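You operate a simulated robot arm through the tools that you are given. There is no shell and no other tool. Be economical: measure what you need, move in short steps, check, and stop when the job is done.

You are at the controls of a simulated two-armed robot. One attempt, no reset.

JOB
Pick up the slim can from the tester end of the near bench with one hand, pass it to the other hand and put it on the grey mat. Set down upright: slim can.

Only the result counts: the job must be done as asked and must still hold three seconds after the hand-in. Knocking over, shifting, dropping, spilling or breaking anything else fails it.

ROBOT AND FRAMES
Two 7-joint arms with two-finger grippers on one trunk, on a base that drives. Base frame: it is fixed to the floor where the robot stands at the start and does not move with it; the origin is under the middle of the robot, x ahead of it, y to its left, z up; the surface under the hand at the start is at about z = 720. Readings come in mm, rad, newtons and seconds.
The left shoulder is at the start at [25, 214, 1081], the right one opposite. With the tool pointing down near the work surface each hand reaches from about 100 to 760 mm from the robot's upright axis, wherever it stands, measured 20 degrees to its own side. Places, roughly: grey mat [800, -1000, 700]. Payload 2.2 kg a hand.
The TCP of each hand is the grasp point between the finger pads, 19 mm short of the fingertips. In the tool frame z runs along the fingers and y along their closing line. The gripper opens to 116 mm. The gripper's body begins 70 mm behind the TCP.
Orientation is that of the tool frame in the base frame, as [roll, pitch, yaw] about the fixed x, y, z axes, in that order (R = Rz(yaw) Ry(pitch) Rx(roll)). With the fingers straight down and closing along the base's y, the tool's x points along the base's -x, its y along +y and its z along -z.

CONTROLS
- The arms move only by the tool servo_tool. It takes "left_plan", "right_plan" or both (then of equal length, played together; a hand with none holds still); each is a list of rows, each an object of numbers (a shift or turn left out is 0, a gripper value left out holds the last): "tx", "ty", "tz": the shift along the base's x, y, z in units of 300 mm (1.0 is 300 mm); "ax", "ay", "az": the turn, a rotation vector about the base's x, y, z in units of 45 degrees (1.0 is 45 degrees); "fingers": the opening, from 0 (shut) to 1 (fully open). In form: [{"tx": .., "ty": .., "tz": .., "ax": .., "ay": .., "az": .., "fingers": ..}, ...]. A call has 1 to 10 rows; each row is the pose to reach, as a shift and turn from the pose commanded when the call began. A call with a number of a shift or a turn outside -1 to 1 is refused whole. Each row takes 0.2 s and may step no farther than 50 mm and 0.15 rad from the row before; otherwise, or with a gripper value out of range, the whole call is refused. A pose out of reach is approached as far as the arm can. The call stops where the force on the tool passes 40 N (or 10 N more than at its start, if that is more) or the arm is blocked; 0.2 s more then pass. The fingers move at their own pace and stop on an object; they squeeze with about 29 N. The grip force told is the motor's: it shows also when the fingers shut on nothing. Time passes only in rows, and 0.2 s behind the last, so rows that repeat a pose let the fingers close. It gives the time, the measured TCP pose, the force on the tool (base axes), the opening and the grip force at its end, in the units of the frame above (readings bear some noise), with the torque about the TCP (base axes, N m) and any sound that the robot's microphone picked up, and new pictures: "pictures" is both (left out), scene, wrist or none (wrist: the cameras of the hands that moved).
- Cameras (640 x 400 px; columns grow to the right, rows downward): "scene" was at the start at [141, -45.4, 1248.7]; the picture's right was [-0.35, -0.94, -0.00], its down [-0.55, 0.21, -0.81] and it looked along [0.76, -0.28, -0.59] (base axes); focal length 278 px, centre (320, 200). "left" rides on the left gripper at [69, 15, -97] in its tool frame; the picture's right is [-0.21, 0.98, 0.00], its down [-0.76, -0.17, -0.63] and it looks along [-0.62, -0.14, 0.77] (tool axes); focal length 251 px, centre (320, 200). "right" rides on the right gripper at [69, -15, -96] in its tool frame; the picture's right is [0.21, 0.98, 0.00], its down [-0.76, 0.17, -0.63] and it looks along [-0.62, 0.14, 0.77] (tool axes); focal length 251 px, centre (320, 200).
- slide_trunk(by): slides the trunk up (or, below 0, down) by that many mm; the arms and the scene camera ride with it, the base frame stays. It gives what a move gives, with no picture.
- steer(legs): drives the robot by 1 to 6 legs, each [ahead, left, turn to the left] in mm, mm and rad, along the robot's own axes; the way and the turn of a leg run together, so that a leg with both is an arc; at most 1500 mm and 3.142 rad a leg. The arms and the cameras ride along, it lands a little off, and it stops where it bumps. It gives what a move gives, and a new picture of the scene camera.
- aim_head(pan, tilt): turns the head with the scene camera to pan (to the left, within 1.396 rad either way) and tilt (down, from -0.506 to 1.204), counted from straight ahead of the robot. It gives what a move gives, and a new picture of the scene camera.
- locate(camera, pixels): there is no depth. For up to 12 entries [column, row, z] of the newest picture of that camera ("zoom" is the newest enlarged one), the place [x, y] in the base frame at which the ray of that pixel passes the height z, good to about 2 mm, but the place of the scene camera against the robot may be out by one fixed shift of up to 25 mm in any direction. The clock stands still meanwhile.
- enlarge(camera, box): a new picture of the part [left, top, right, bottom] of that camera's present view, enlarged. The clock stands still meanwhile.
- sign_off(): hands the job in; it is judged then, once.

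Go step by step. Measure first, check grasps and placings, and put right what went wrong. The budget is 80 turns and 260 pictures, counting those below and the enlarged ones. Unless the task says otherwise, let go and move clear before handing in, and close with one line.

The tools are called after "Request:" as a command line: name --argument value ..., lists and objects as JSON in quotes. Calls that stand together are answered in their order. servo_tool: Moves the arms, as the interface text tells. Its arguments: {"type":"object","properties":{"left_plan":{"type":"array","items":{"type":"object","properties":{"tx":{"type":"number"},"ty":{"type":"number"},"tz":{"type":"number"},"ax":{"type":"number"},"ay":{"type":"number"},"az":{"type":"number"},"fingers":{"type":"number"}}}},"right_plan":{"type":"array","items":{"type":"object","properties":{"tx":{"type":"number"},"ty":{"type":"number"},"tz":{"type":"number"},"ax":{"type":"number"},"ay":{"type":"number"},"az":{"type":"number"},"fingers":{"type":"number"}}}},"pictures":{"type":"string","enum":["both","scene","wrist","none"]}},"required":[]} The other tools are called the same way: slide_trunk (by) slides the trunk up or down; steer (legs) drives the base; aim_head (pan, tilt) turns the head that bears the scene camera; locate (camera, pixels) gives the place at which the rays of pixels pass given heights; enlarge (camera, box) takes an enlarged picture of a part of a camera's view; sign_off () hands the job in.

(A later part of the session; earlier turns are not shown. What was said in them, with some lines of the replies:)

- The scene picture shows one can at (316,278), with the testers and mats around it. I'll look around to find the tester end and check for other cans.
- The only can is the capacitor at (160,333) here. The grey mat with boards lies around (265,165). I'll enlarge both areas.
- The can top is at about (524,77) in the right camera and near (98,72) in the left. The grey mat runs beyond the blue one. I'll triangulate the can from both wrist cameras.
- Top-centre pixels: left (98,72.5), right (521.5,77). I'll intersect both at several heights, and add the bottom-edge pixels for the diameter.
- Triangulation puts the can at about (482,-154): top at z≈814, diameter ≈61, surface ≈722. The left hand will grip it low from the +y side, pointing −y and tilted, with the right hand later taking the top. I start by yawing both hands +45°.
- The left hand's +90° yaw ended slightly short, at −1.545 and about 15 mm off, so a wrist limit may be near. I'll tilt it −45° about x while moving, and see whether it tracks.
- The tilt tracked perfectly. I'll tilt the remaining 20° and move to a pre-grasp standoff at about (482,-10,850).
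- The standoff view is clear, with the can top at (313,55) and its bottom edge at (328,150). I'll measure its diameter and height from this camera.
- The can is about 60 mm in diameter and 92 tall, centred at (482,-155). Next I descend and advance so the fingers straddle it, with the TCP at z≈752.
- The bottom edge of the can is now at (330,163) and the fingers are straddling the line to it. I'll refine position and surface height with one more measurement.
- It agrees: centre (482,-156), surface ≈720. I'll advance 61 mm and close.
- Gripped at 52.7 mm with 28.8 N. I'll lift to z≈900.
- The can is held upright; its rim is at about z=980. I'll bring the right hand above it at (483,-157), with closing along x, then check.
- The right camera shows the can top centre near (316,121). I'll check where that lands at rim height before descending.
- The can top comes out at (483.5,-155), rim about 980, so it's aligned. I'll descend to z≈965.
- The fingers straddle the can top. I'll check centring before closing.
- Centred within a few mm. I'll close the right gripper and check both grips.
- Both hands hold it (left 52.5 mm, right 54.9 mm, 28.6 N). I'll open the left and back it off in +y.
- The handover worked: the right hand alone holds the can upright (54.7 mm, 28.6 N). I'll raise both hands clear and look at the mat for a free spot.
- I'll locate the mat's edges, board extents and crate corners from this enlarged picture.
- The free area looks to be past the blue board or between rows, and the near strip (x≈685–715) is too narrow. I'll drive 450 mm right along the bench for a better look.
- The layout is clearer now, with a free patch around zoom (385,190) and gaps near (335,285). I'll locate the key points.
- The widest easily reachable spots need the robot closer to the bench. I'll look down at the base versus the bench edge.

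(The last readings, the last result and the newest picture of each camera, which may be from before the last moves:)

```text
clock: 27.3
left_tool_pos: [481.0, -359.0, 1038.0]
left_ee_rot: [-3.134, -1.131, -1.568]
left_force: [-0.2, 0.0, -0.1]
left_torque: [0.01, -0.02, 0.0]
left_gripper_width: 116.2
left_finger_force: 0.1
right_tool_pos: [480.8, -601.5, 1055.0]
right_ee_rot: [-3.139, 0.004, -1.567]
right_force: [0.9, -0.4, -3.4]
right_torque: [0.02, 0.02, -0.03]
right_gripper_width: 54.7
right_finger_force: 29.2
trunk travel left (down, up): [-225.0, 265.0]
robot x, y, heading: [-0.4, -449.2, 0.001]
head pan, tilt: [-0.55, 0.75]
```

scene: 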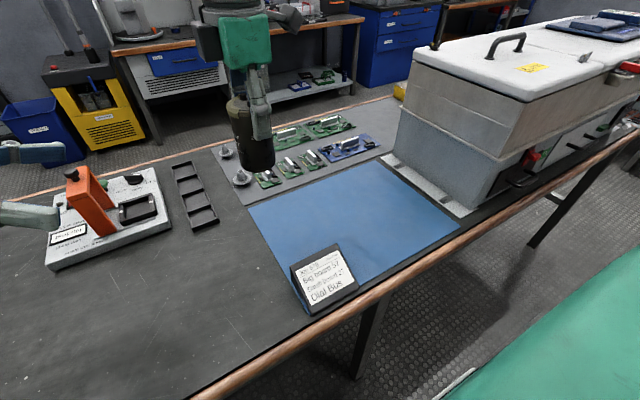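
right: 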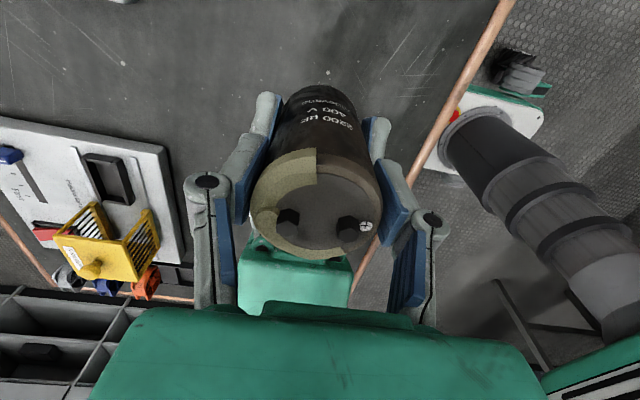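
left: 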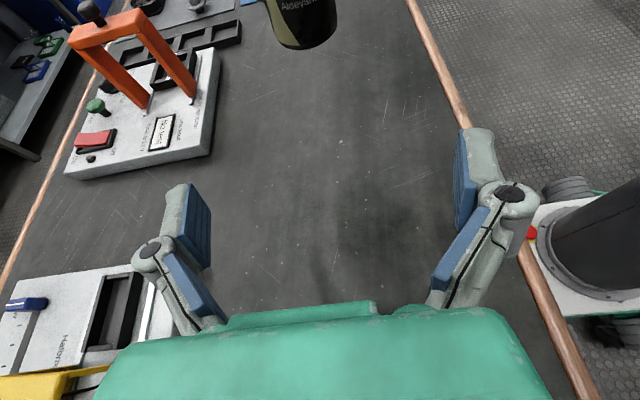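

The base isn't visible from the head. I'll look through the left wrist camera, which saw the base plate next to the bench edge.

Request:
servo_tool --left_plan '[{"tz": 0.0}]' --pictures "wrist"

Request:
enlarge --camera "left" --box '[400, 80, 640, 230]'

```text
clock: 27.7
left_tool_pos: [479.8, -352.3, 1037.6]
left_ee_rot: [-3.135, -1.134, -1.568]
left_force: [0.0, 0.9, -0.1]
left_torque: [0.01, 0.01, -0.01]
left_gripper_width: 116.1
left_finger_force: 0.1
right_tool_pos: [481.5, -594.4, 1054.8]
right_ee_rot: [-3.137, -0.002, -1.563]
right_force: [-1.3, -0.3, -3.2]
right_torque: [-0.05, 0.0, -0.02]
right_gripper_width: 54.9
right_finger_force: 29.2
trunk travel left (down, up): [-225.0, 265.0]
robot x, y, heading: [1.2, -448.2, 0.003]
head pan, tilt: [-0.55, 0.75]
```

left: 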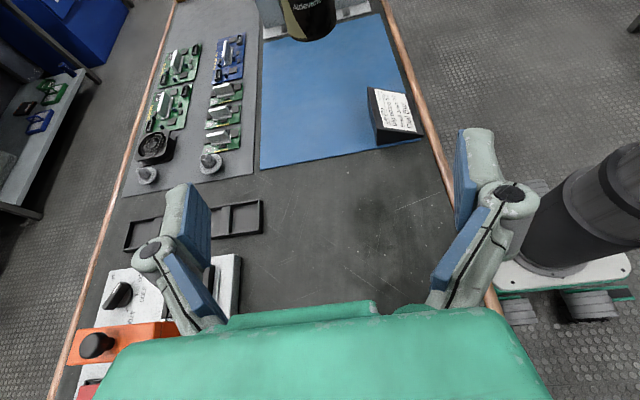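

```text
2.67 times, centred on (520, 155) of left
```

zoom: 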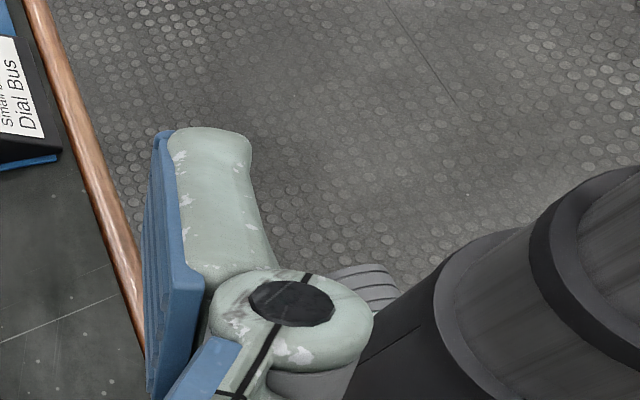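

This view shows the mat well: fan (152,148), knobs (147,174) and (211,162), and the board rows. I'll measure the free gaps and the base's front edge.

Request:
locate --camera "left" --pixels '[[122, 195, 722], [253, 175, 722], [197, 160, 722], [172, 140, 722], [189, 124, 722], [205, 150, 722], [207, 106, 722], [210, 80, 722], [200, 50, 722], [244, 35, 722], [217, 36, 722], [240, 152, 722]]'

Request:
locate --camera "left" --pixels '[[158, 174, 722], [262, 40, 722], [182, 0, 722], [498, 275, 250], [498, 275, 350], [632, 255, 250], [560, 262, 250], [515, 320, 0], [440, 160, 722], [200, 130, 722]]'

Request:
enlarge --camera "left" --box '[110, 0, 290, 200]'

```text
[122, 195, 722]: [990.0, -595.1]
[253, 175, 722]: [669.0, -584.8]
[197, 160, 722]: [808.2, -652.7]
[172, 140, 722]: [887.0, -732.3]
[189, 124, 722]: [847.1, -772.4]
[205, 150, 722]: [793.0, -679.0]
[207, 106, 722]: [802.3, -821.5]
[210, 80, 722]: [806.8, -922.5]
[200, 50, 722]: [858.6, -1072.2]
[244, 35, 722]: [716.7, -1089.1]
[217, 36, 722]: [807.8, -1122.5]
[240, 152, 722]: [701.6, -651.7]
```

```text
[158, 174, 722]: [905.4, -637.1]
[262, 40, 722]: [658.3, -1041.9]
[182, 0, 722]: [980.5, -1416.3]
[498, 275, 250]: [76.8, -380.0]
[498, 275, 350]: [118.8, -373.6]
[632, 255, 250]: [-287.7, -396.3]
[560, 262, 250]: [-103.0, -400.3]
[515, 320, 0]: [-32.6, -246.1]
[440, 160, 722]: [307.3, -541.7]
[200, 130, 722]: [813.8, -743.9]
```

```text
2.00 times, centred on (200, 100) of left
```

zoom: 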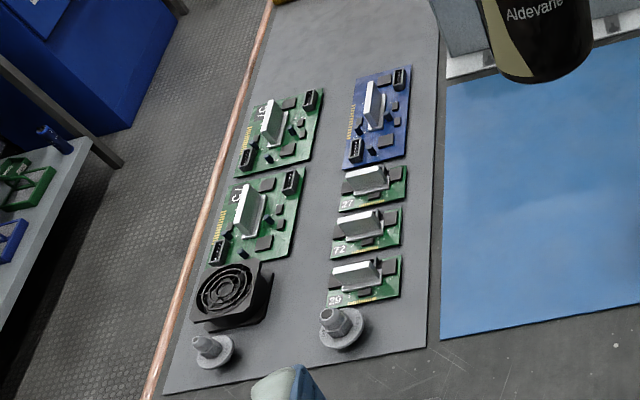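

There's a good free patch between the rows, and the base seems to sit partly beneath the bench. I need the bench leg's position before driving forward.

Request:
locate --camera "scene" --pixels '[[385, 300, 680], [355, 375, 400], [355, 375, 500], [355, 375, 300], [250, 365, 722], [360, 378, 400], [355, 340, 500]]'

Request:
enlarge --camera "scene" --box '[280, 200, 600, 400]'

Request:
servo_tool --right_plan '[{"tz": 0.0}]' --pictures "wrist"

```text
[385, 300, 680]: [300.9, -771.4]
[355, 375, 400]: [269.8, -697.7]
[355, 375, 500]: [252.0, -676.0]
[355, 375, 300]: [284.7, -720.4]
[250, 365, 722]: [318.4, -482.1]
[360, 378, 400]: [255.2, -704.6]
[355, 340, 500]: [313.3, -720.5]
```

```text
2.00 times, centred on (440, 300) of scene
```

zoom: 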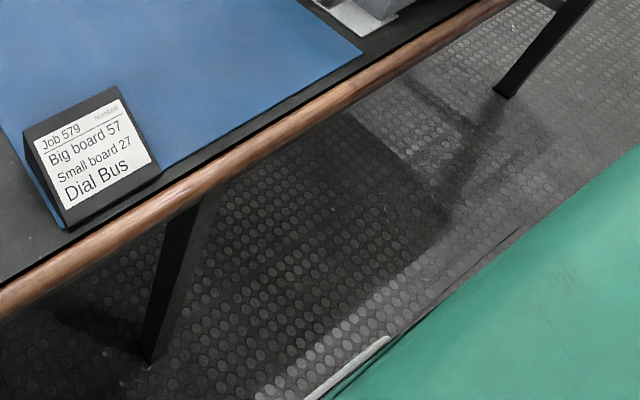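

```text
clock: 28.1
left_tool_pos: [481.2, -356.4, 1039.2]
left_ee_rot: [-3.135, -1.132, -1.569]
left_force: [0.1, 0.6, -0.2]
left_torque: [0.0, 0.01, 0.06]
left_gripper_width: 115.8
left_finger_force: 0.0
right_tool_pos: [480.9, -597.6, 1055.3]
right_ee_rot: [-3.141, 0.002, -1.564]
right_force: [0.6, 0.4, -3.4]
right_torque: [-0.01, 0.0, 0.02]
right_gripper_width: 54.6
right_finger_force: 28.7
trunk travel left (down, up): [-225.0, 265.0]
robot x, y, heading: [1.0, -448.8, 0.009]
head pan, tilt: [-0.55, 0.75]
```

right: 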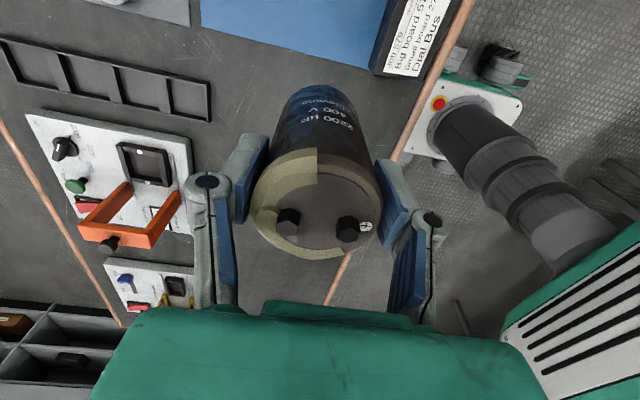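

Leg stands near (310,-775). I'll locate the base plate and column in the right camera to judge how far the base reaches under the bench.

Request:
locate --camera "right" --pixels '[[450, 73, 250], [522, 103, 250], [403, 150, 250], [455, 160, 250], [438, 103, 250], [465, 110, 250], [465, 110, 300], [438, 103, 300], [498, 63, 200], [520, 50, 100], [450, 60, 100], [445, 165, 100]]'

Request:
enlarge --camera "right" --box '[380, 20, 580, 180]'

```text
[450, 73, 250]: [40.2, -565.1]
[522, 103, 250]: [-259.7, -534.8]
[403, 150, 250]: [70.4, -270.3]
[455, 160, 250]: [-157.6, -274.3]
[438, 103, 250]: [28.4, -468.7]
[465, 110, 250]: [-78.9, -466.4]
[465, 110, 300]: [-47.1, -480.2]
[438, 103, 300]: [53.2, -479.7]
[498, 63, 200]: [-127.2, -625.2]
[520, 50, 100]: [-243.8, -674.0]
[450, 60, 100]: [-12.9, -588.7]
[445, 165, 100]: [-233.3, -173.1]
```

```text
2.50 times, centred on (480, 100) of right
```

zoom: 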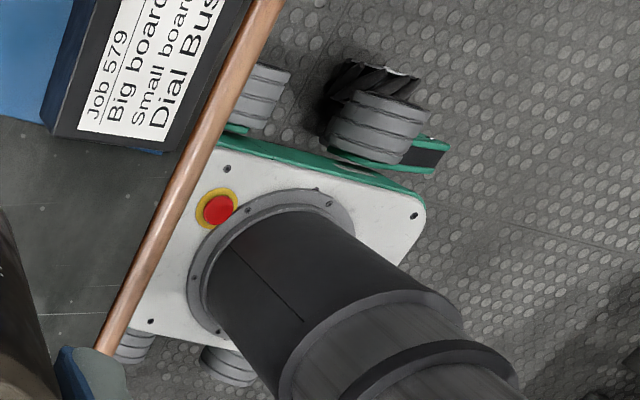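

The base plate is narrow (about ±150–200 in y) and the leg at y≈-775 is well clear, so the base can move forward partly under the bench. The best free spot is between the two knobs, around (850,-648). I'll drive 80 mm ahead and check.

Request:
steer --legs '[[80, 20, 0]]'

Request:
servo_tool --left_plan '[{"tz": 0.0}]' --pictures "wrist"

```text
clock: 29.2
left_tool_pos: [561.7, -347.9, 1039.0]
left_ee_rot: [-3.139, -1.124, -1.567]
left_force: [0.1, 0.1, -0.2]
left_torque: [0.02, 0.0, -0.03]
left_gripper_width: 115.9
left_finger_force: 0.1
right_tool_pos: [563.9, -589.9, 1053.0]
right_ee_rot: [-3.14, 0.01, -1.564]
right_force: [0.5, -0.6, -3.0]
right_torque: [0.07, 0.04, 0.01]
right_gripper_width: 54.6
right_finger_force: 29.0
trunk travel left (down, up): [-225.0, 265.0]
robot x, y, heading: [83.2, -429.4, 0.006]
head pan, tilt: [-0.55, 0.75]
```

scene: 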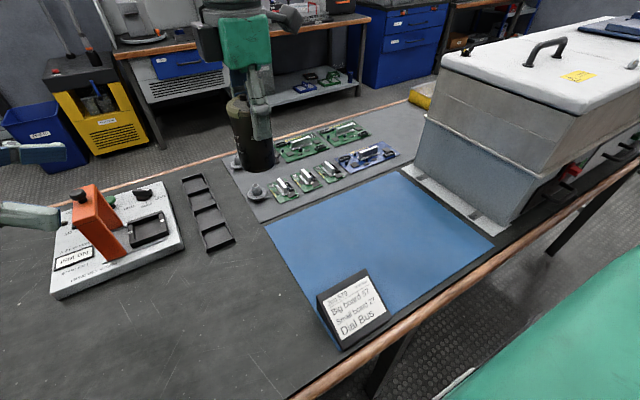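

```text
clock: 29.6
left_tool_pos: [556.2, -332.3, 1039.6]
left_ee_rot: [-3.125, -1.138, -1.579]
left_force: [-0.5, -0.5, 0.8]
left_torque: [-0.04, 0.03, 0.04]
left_gripper_width: 115.8
left_finger_force: 0.1
right_tool_pos: [556.8, -572.2, 1058.1]
right_ee_rot: [-3.134, -0.003, -1.564]
right_force: [-0.6, 0.0, -2.9]
right_torque: [0.0, 0.01, 0.01]
right_gripper_width: 54.9
right_finger_force: 28.8
trunk travel left (down, up): [-225.0, 265.0]
robot x, y, heading: [80.8, -429.7, 0.003]
head pan, tilt: [-0.55, 0.75]
```

left: 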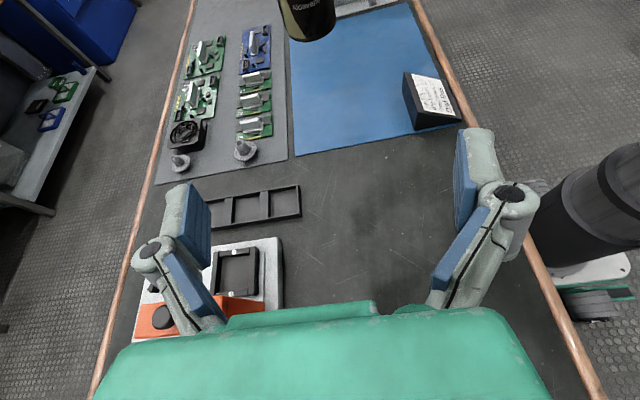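

No bump occurred. I'll go 65 mm further.

Request:
steer --legs '[[68, 0, 0]]'

Request:
servo_tool --left_plan '[{"tz": 0.0}, {"tz": 0.0}, {"tz": 0.0}]' --pictures "wrist"

Request:
enlarge --camera "left" --box '[120, 60, 360, 210]'

```text
clock: 30.6
left_tool_pos: [628.7, -334.9, 1038.2]
left_ee_rot: [-3.134, -1.134, -1.571]
left_force: [0.6, -0.3, -0.9]
left_torque: [-0.02, 0.02, -0.06]
left_gripper_width: 116.1
left_finger_force: 0.0
right_tool_pos: [631.1, -575.5, 1055.9]
right_ee_rot: [-3.139, 0.0, -1.565]
right_force: [1.2, 0.5, -4.2]
right_torque: [0.02, 0.03, -0.02]
right_gripper_width: 54.6
right_finger_force: 28.8
trunk travel left (down, up): [-225.0, 265.0]
robot x, y, heading: [151.6, -429.8, 0.008]
head pan, tilt: [-0.55, 0.75]
```

scene: 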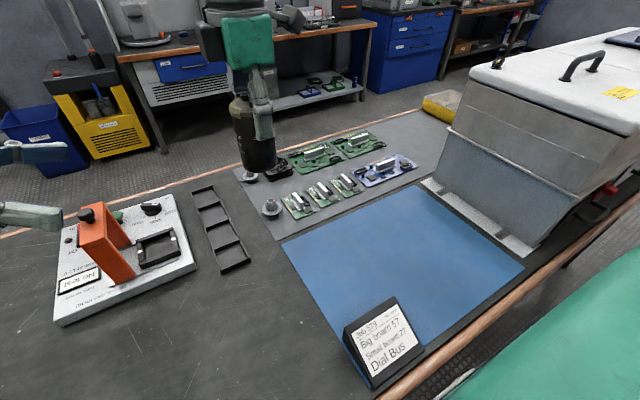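

```text
clock: 31.4
left_tool_pos: [625.4, -335.0, 1040.7]
left_ee_rot: [-3.125, -1.133, -1.58]
left_force: [0.2, -0.1, 0.9]
left_torque: [-0.01, 0.02, 0.0]
left_gripper_width: 115.9
left_finger_force: 0.1
right_tool_pos: [626.4, -577.9, 1058.4]
right_ee_rot: [-3.134, 0.0, -1.563]
right_force: [-0.5, 1.0, -2.6]
right_torque: [-0.05, -0.01, 0.01]
right_gripper_width: 55.1
right_finger_force: 28.5
trunk travel left (down, up): [-225.0, 265.0]
robot x, y, heading: [150.3, -431.1, 0.003]
head pan, tilt: [-0.55, 0.75]
```

left: 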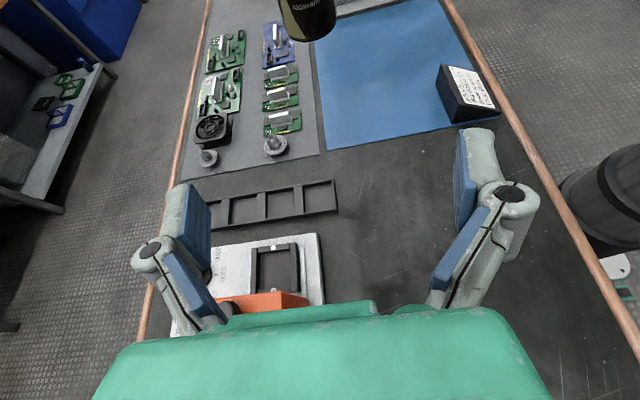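

```text
2.67 times, centred on (240, 135) of left
```

zoom: 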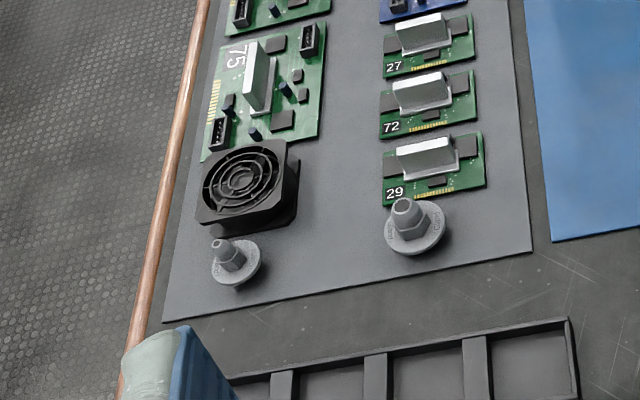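

The free patch between fan, knobs and board 29 is clear around zoom (335,220). I'll get its bounds.

Request:
locate --camera "zoom" --pixels '[[385, 232, 722], [260, 260, 722], [297, 208, 722], [325, 288, 722], [383, 205, 722], [382, 140, 722], [320, 140, 722], [335, 215, 722], [298, 160, 722], [535, 250, 722], [162, 322, 722]]'

```text
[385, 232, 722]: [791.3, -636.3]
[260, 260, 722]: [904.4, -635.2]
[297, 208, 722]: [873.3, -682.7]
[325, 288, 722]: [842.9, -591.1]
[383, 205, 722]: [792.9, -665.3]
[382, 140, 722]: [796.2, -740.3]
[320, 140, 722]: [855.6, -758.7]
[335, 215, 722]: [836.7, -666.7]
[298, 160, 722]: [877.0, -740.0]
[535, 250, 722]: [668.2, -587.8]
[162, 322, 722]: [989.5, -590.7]
```

Target is (840,-643), with ≥20 mm clear all round, inside reach (≈722 mm). I'll move the can over it at z≈930.

Request:
servo_tool --right_plan '[{"tx": 0.1, "ty": -0.03, "tz": -0.06}, {"tx": 0.2, "ty": -0.06, "tz": -0.12}, {"tx": 0.3, "ty": -0.09, "tz": -0.18}, {"tx": 0.4, "ty": -0.12, "tz": -0.24}, {"tx": 0.5, "ty": -0.15, "tz": -0.3}, {"tx": 0.6, "ty": -0.18, "tz": -0.36}, {"tx": 0.7, "ty": -0.21, "tz": -0.42}, {"tx": 0.713, "ty": -0.217, "tz": -0.42}, {"tx": 0.713, "ty": -0.217, "tz": -0.42}]' --pictures "both"

Request:
servo_tool --left_plan '[{"tz": 0.0}, {"tz": 0.0}]' --pictures "wrist"

```text
clock: 33.4
left_tool_pos: [625.4, -340.4, 1040.5]
left_ee_rot: [-3.126, -1.13, -1.578]
left_force: [-1.3, 0.0, 0.5]
left_torque: [-0.03, 0.01, 0.0]
left_gripper_width: 115.9
left_finger_force: 0.0
right_tool_pos: [841.2, -646.8, 932.1]
right_ee_rot: [-3.134, 0.006, -1.564]
right_force: [0.0, 0.0, -3.6]
right_torque: [-0.02, 0.03, 0.02]
right_gripper_width: 54.7
right_finger_force: 29.0
trunk travel left (down, up): [-225.0, 265.0]
robot x, y, heading: [150.9, -425.1, 0.003]
head pan, tilt: [-0.55, 0.75]
```

scene: 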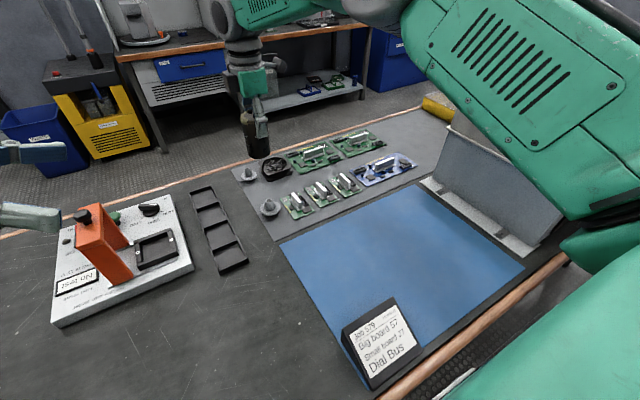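
right: 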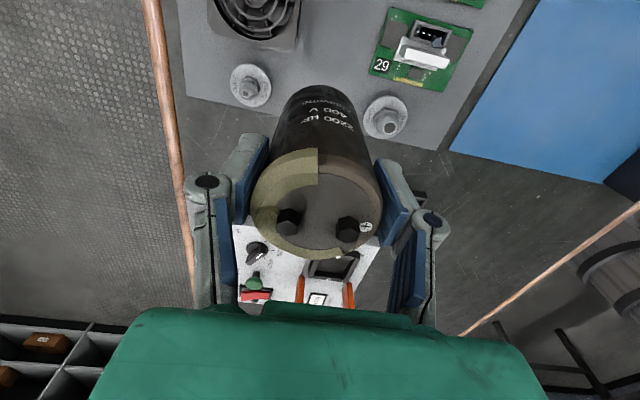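

```text
clock: 34.0
left_tool_pos: [625.6, -340.3, 1039.7]
left_ee_rot: [-3.126, -1.13, -1.578]
left_force: [0.9, -0.5, 0.2]
left_torque: [-0.02, 0.01, 0.0]
left_gripper_width: 115.8
left_finger_force: 0.1
right_tool_pos: [840.8, -646.5, 931.1]
right_ee_rot: [-3.137, 0.006, -1.563]
right_force: [0.7, 0.5, -2.4]
right_torque: [-0.01, 0.01, -0.02]
right_gripper_width: 54.4
right_finger_force: 29.4
trunk travel left (down, up): [-225.0, 265.0]
robot x, y, heading: [151.2, -427.9, 0.007]
head pan, tilt: [-0.55, 0.75]
```

left: 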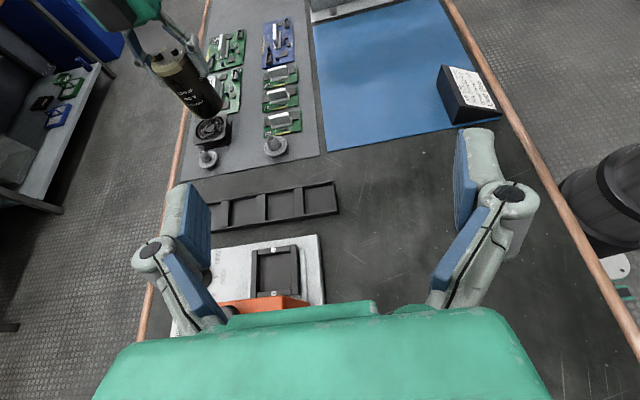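

The hand is at (841,-647,932). I'll cross-check the knob, fan and board positions with the right camera in this pose.

Request:
locate --camera "right" --pixels '[[271, 85, 722], [363, 120, 722], [298, 50, 722], [370, 72, 722], [186, 96, 722], [445, 150, 722], [250, 110, 722]]'

```text
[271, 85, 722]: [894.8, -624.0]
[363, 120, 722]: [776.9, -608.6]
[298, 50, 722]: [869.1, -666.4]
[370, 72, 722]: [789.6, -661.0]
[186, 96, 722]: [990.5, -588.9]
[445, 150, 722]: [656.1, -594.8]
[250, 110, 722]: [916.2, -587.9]
```

Positions are consistent, with the fan corner at about (872,-668), so I'll aim for (836,-636). I'll descend to about 10 mm above the mat.

Request:
servo_tool --right_plan '[{"tx": -0.015, "ty": 0.033, "tz": -0.1}, {"tx": -0.015, "ty": 0.033, "tz": -0.2}, {"tx": -0.015, "ty": 0.033, "tz": -0.3}, {"tx": -0.015, "ty": 0.033, "tz": -0.38}, {"tx": -0.015, "ty": 0.033, "tz": -0.38}, {"tx": -0.015, "ty": 0.033, "tz": -0.38}]' --pictures "both"

Request:
servo_tool --left_plan '[{"tz": 0.0}]' --pictures "wrist"

Request:
enlarge --camera "left" --box '[120, 40, 360, 190]'

```text
clock: 35.4
left_tool_pos: [624.7, -341.2, 1039.8]
left_ee_rot: [-3.127, -1.126, -1.579]
left_force: [0.9, -0.4, 0.0]
left_torque: [0.03, 0.0, -0.01]
left_gripper_width: 115.9
left_finger_force: 0.0
right_tool_pos: [836.1, -637.0, 816.4]
right_ee_rot: [-3.135, 0.005, -1.563]
right_force: [-0.6, 0.6, -3.2]
right_torque: [-0.05, 0.01, -0.03]
right_gripper_width: 54.6
right_finger_force: 29.3
trunk travel left (down, up): [-225.0, 265.0]
robot x, y, heading: [148.3, -428.1, 0.003]
head pan, tilt: [-0.55, 0.75]
```

scene: 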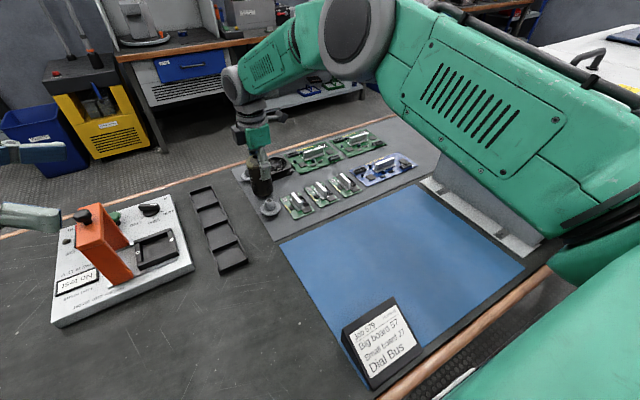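
right: 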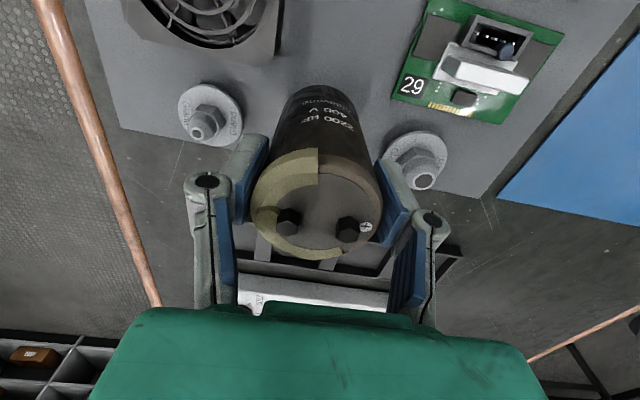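

```text
clock: 35.8
left_tool_pos: [625.1, -340.2, 1041.7]
left_ee_rot: [-3.126, -1.126, -1.576]
left_force: [-0.1, 1.2, -0.3]
left_torque: [0.03, -0.02, -0.03]
left_gripper_width: 116.0
left_finger_force: 0.1
right_tool_pos: [837.0, -637.7, 816.9]
right_ee_rot: [-3.138, 0.004, -1.564]
right_force: [-0.6, -0.5, -4.1]
right_torque: [-0.02, -0.02, 0.0]
right_gripper_width: 54.6
right_finger_force: 29.5
trunk travel left (down, up): [-225.0, 265.0]
robot x, y, heading: [149.8, -431.8, 0.006]
head pan, tilt: [-0.55, 0.75]
```

left: 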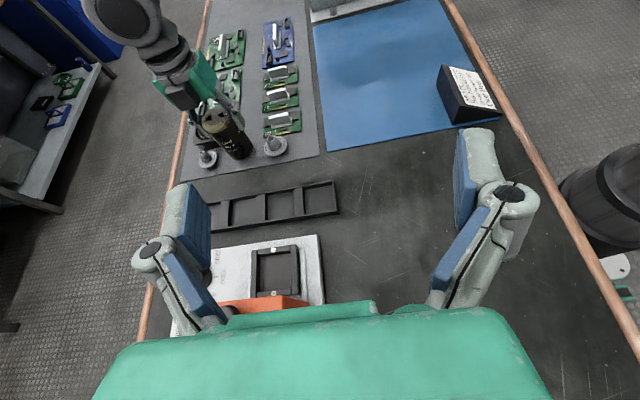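

```text
2.67 times, centred on (240, 115) of left
```

zoom: 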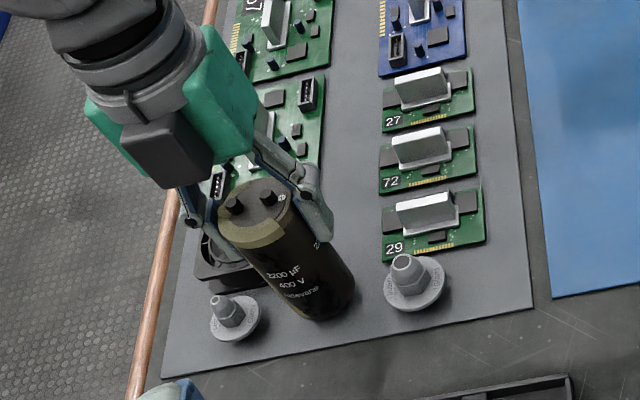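

Clear all round. I'll lower gently in small steps, watching the force.

Request:
servo_tool --right_plan '[{"tz": -0.01}, {"tz": -0.02}, {"tz": -0.03}, {"tz": -0.035}, {"tz": -0.035}]' --pictures "none"

Request:
servo_tool --right_plan '[{"tz": -0.004}, {"tz": -0.008}, {"tz": -0.008}]' --pictures "wrist"

```text
clock: 37.0
left_tool_pos: [625.2, -341.3, 1039.9]
left_ee_rot: [-3.127, -1.13, -1.579]
left_force: [0.1, 0.8, -0.6]
left_torque: [-0.01, 0.03, -0.02]
left_gripper_width: 116.0
left_finger_force: 0.0
right_tool_pos: [837.0, -636.7, 807.3]
right_ee_rot: [-3.138, 0.005, -1.564]
right_force: [0.4, -0.6, -2.9]
right_torque: [0.01, 0.01, 0.02]
right_gripper_width: 54.7
right_finger_force: 29.5
trunk travel left (down, up): [-225.0, 265.0]
robot x, y, heading: [147.9, -427.7, 0.003]
head pan, tilt: [-0.55, 0.75]
```

```text
clock: 37.8
left_tool_pos: [624.8, -340.5, 1039.7]
left_ee_rot: [-3.126, -1.129, -1.578]
left_force: [0.0, -0.4, 0.0]
left_torque: [0.07, -0.01, -0.01]
left_gripper_width: 116.0
left_finger_force: 0.0
right_tool_pos: [836.8, -636.9, 804.0]
right_ee_rot: [-3.137, 0.003, -1.563]
right_force: [0.8, 1.1, -2.9]
right_torque: [-0.01, -0.01, 0.0]
right_gripper_width: 54.6
right_finger_force: 28.8
trunk travel left (down, up): [-225.0, 265.0]
robot x, y, heading: [146.4, -428.7, 0.004]
head pan, tilt: [-0.55, 0.75]
```

right: 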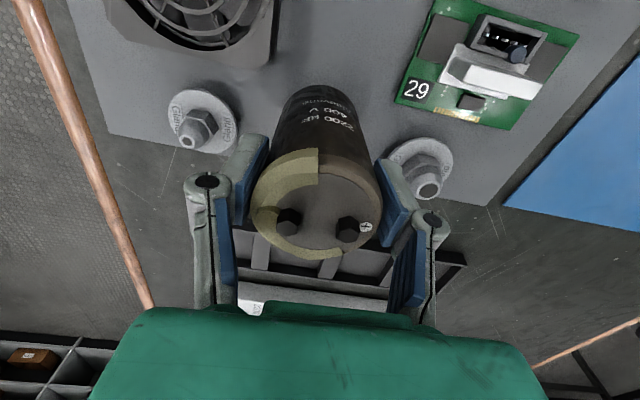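

Still hanging free (−2.9 N) at z=804. I'll continue down a little at a time.

Request:
servo_tool --right_plan '[{"tz": -0.004}, {"tz": -0.008}, {"tz": -0.008}]' --pictures "none"

```text
clock: 38.6
left_tool_pos: [623.0, -339.2, 1041.3]
left_ee_rot: [-3.124, -1.129, -1.581]
left_force: [0.3, 0.4, -0.4]
left_torque: [0.0, -0.01, 0.04]
left_gripper_width: 116.0
left_finger_force: 0.1
right_tool_pos: [836.1, -637.2, 804.8]
right_ee_rot: [-3.133, 0.004, -1.566]
right_force: [1.1, -1.3, 9.7]
right_torque: [-0.02, 0.35, 0.06]
right_gripper_width: 54.8
right_finger_force: 28.7
trunk travel left (down, up): [-225.0, 265.0]
robot x, y, heading: [152.3, -427.4, 0.006]
head pan, tilt: [-0.55, 0.75]
```

Contact: the force has flipped to +9.7 N, so the can rests on the mat. I'll open the right fingers in place.

Request:
servo_tool --right_plan '[{"fingers": 0.6}, {"fingers": 0.85}, {"fingers": 0.85}, {"fingers": 0.85}]' --pictures "wrist"

Request:
servo_tool --left_plan '[{"tz": 0.0}]' --pictures "wrist"

Request:
enlarge --camera "left" --box '[120, 40, 360, 190]'

```text
clock: 39.6
left_tool_pos: [625.3, -341.0, 1040.8]
left_ee_rot: [-3.125, -1.129, -1.58]
left_force: [0.2, -0.1, 0.0]
left_torque: [0.0, 0.02, -0.03]
left_gripper_width: 115.7
left_finger_force: 0.1
right_tool_pos: [835.1, -638.1, 801.8]
right_ee_rot: [-3.134, 0.003, -1.564]
right_force: [0.2, 0.2, 0.1]
right_torque: [0.01, 0.0, -0.01]
right_gripper_width: 98.6
right_finger_force: 0.1
trunk travel left (down, up): [-225.0, 265.0]
robot x, y, heading: [149.6, -427.7, 0.006]
head pan, tilt: [-0.55, 0.75]
```

right: 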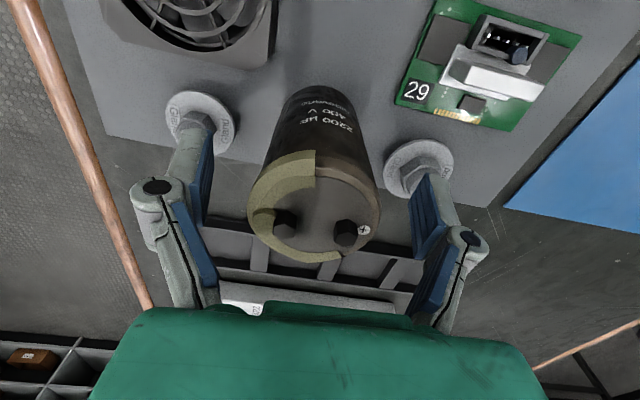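

```text
clock: 40.0
left_tool_pos: [624.6, -340.7, 1040.7]
left_ee_rot: [-3.126, -1.129, -1.581]
left_force: [-0.5, -0.6, 0.1]
left_torque: [-0.01, 0.02, -0.01]
left_gripper_width: 115.9
left_finger_force: 0.1
right_tool_pos: [836.1, -637.6, 802.2]
right_ee_rot: [-3.135, 0.003, -1.564]
right_force: [0.5, -0.7, -0.6]
right_torque: [0.0, 0.01, 0.0]
right_gripper_width: 98.9
right_finger_force: 0.1
trunk travel left (down, up): [-225.0, 265.0]
robot x, y, heading: [151.5, -430.0, 0.009]
head pan, tilt: [-0.55, 0.75]
```

left: 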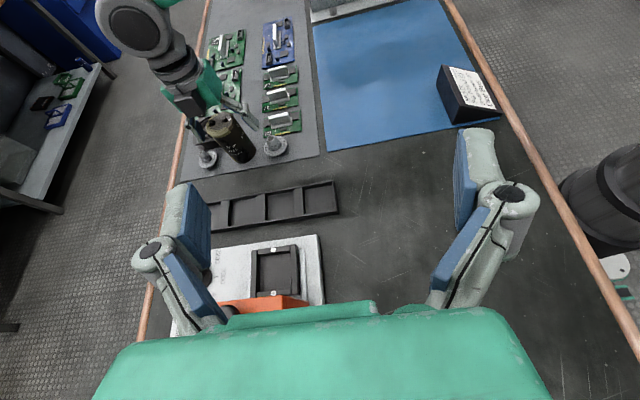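

```text
2.67 times, centred on (240, 115) of left
```

zoom: 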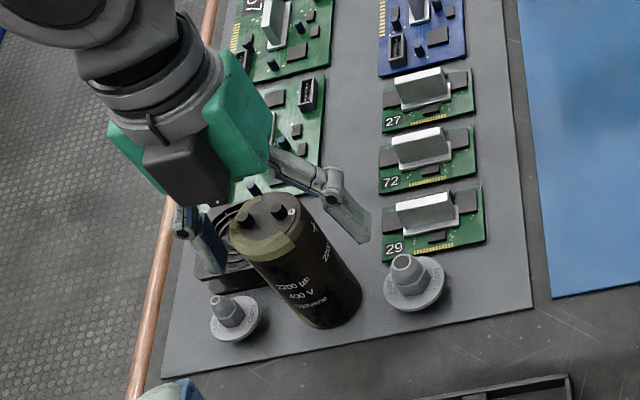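

Released: the can stands upright on the mat between the knobs and the fingers are clear. I'll raise the right hand straight up.

Request:
servo_tool --right_plan '[{"tz": 0.08}, {"tz": 0.2}, {"tz": 0.33}, {"tz": 0.45}, {"tz": 0.58}, {"tz": 0.58}]' --pictures "both"

Request:
servo_tool --left_plan '[{"tz": 0.0}, {"tz": 0.0}, {"tz": 0.0}]' --pictures "wrist"

Request:
enlarge --camera "left" --box '[120, 40, 360, 190]'

```text
clock: 41.4
left_tool_pos: [625.7, -340.7, 1040.7]
left_ee_rot: [-3.128, -1.129, -1.578]
left_force: [0.1, 0.9, -0.1]
left_torque: [0.0, 0.0, 0.01]
left_gripper_width: 116.0
left_finger_force: 0.1
right_tool_pos: [837.7, -638.2, 977.5]
right_ee_rot: [-3.136, 0.003, -1.563]
right_force: [0.6, -0.2, -0.7]
right_torque: [0.01, 0.0, 0.02]
right_gripper_width: 98.4
right_finger_force: 0.0
trunk travel left (down, up): [-225.0, 265.0]
robot x, y, heading: [151.2, -426.2, 0.003]
head pan, tilt: [-0.55, 0.75]
```

scene: 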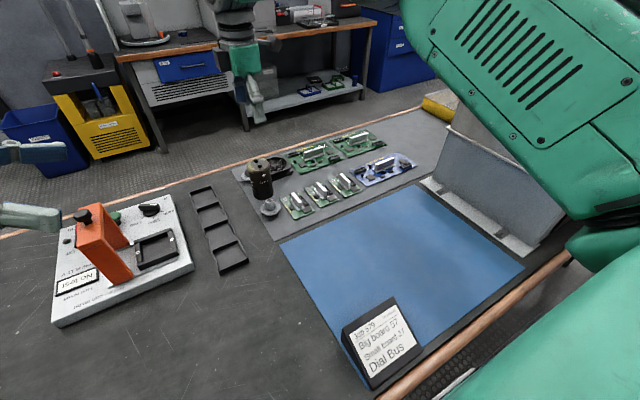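
right: 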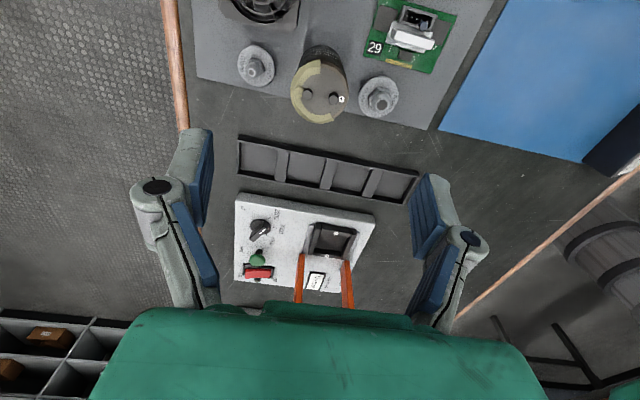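

```text
clock: 42.2
left_tool_pos: [625.6, -341.6, 1039.9]
left_ee_rot: [-3.127, -1.128, -1.578]
left_force: [0.6, 0.5, -0.5]
left_torque: [-0.01, 0.0, 0.02]
left_gripper_width: 115.8
left_finger_force: 0.1
right_tool_pos: [837.2, -638.9, 976.0]
right_ee_rot: [-3.134, 0.003, -1.564]
right_force: [0.3, -0.7, -0.2]
right_torque: [0.02, 0.02, 0.01]
right_gripper_width: 98.6
right_finger_force: 0.1
trunk travel left (down, up): [-225.0, 265.0]
robot x, y, heading: [148.7, -426.0, 0.007]
head pan, tilt: [-0.55, 0.75]
```

left: 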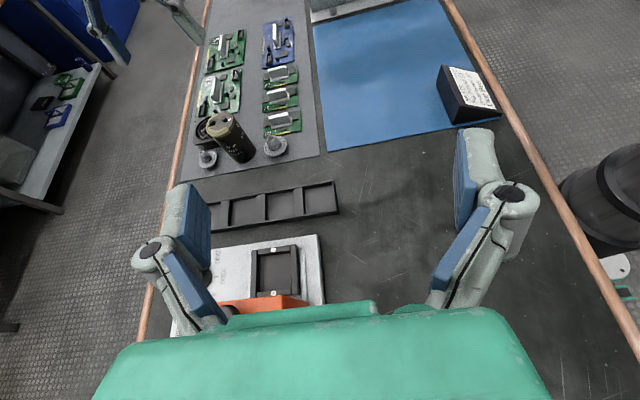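

```text
2.67 times, centred on (240, 115) of left
```

zoom: 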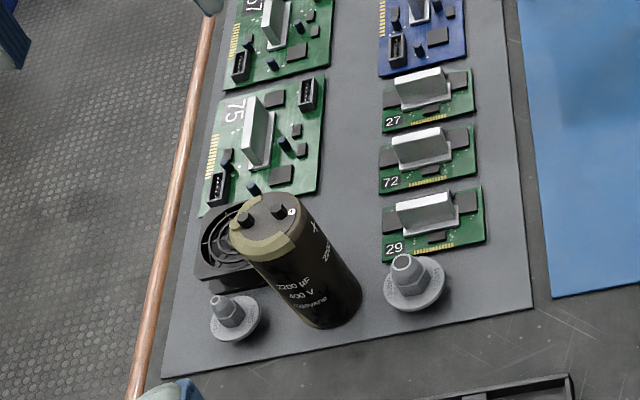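

The can stands upright and unmoving on the grey mat at (300,270) in the zoom, nothing around it has moved, and both hands are clear. I'm handing in.

Request:
sign_off

```text
The job is handed in.
```

The slim can was picked up with the left hand, passed to the right hand, and set upright on the grey mat; nothing else was seen to move.
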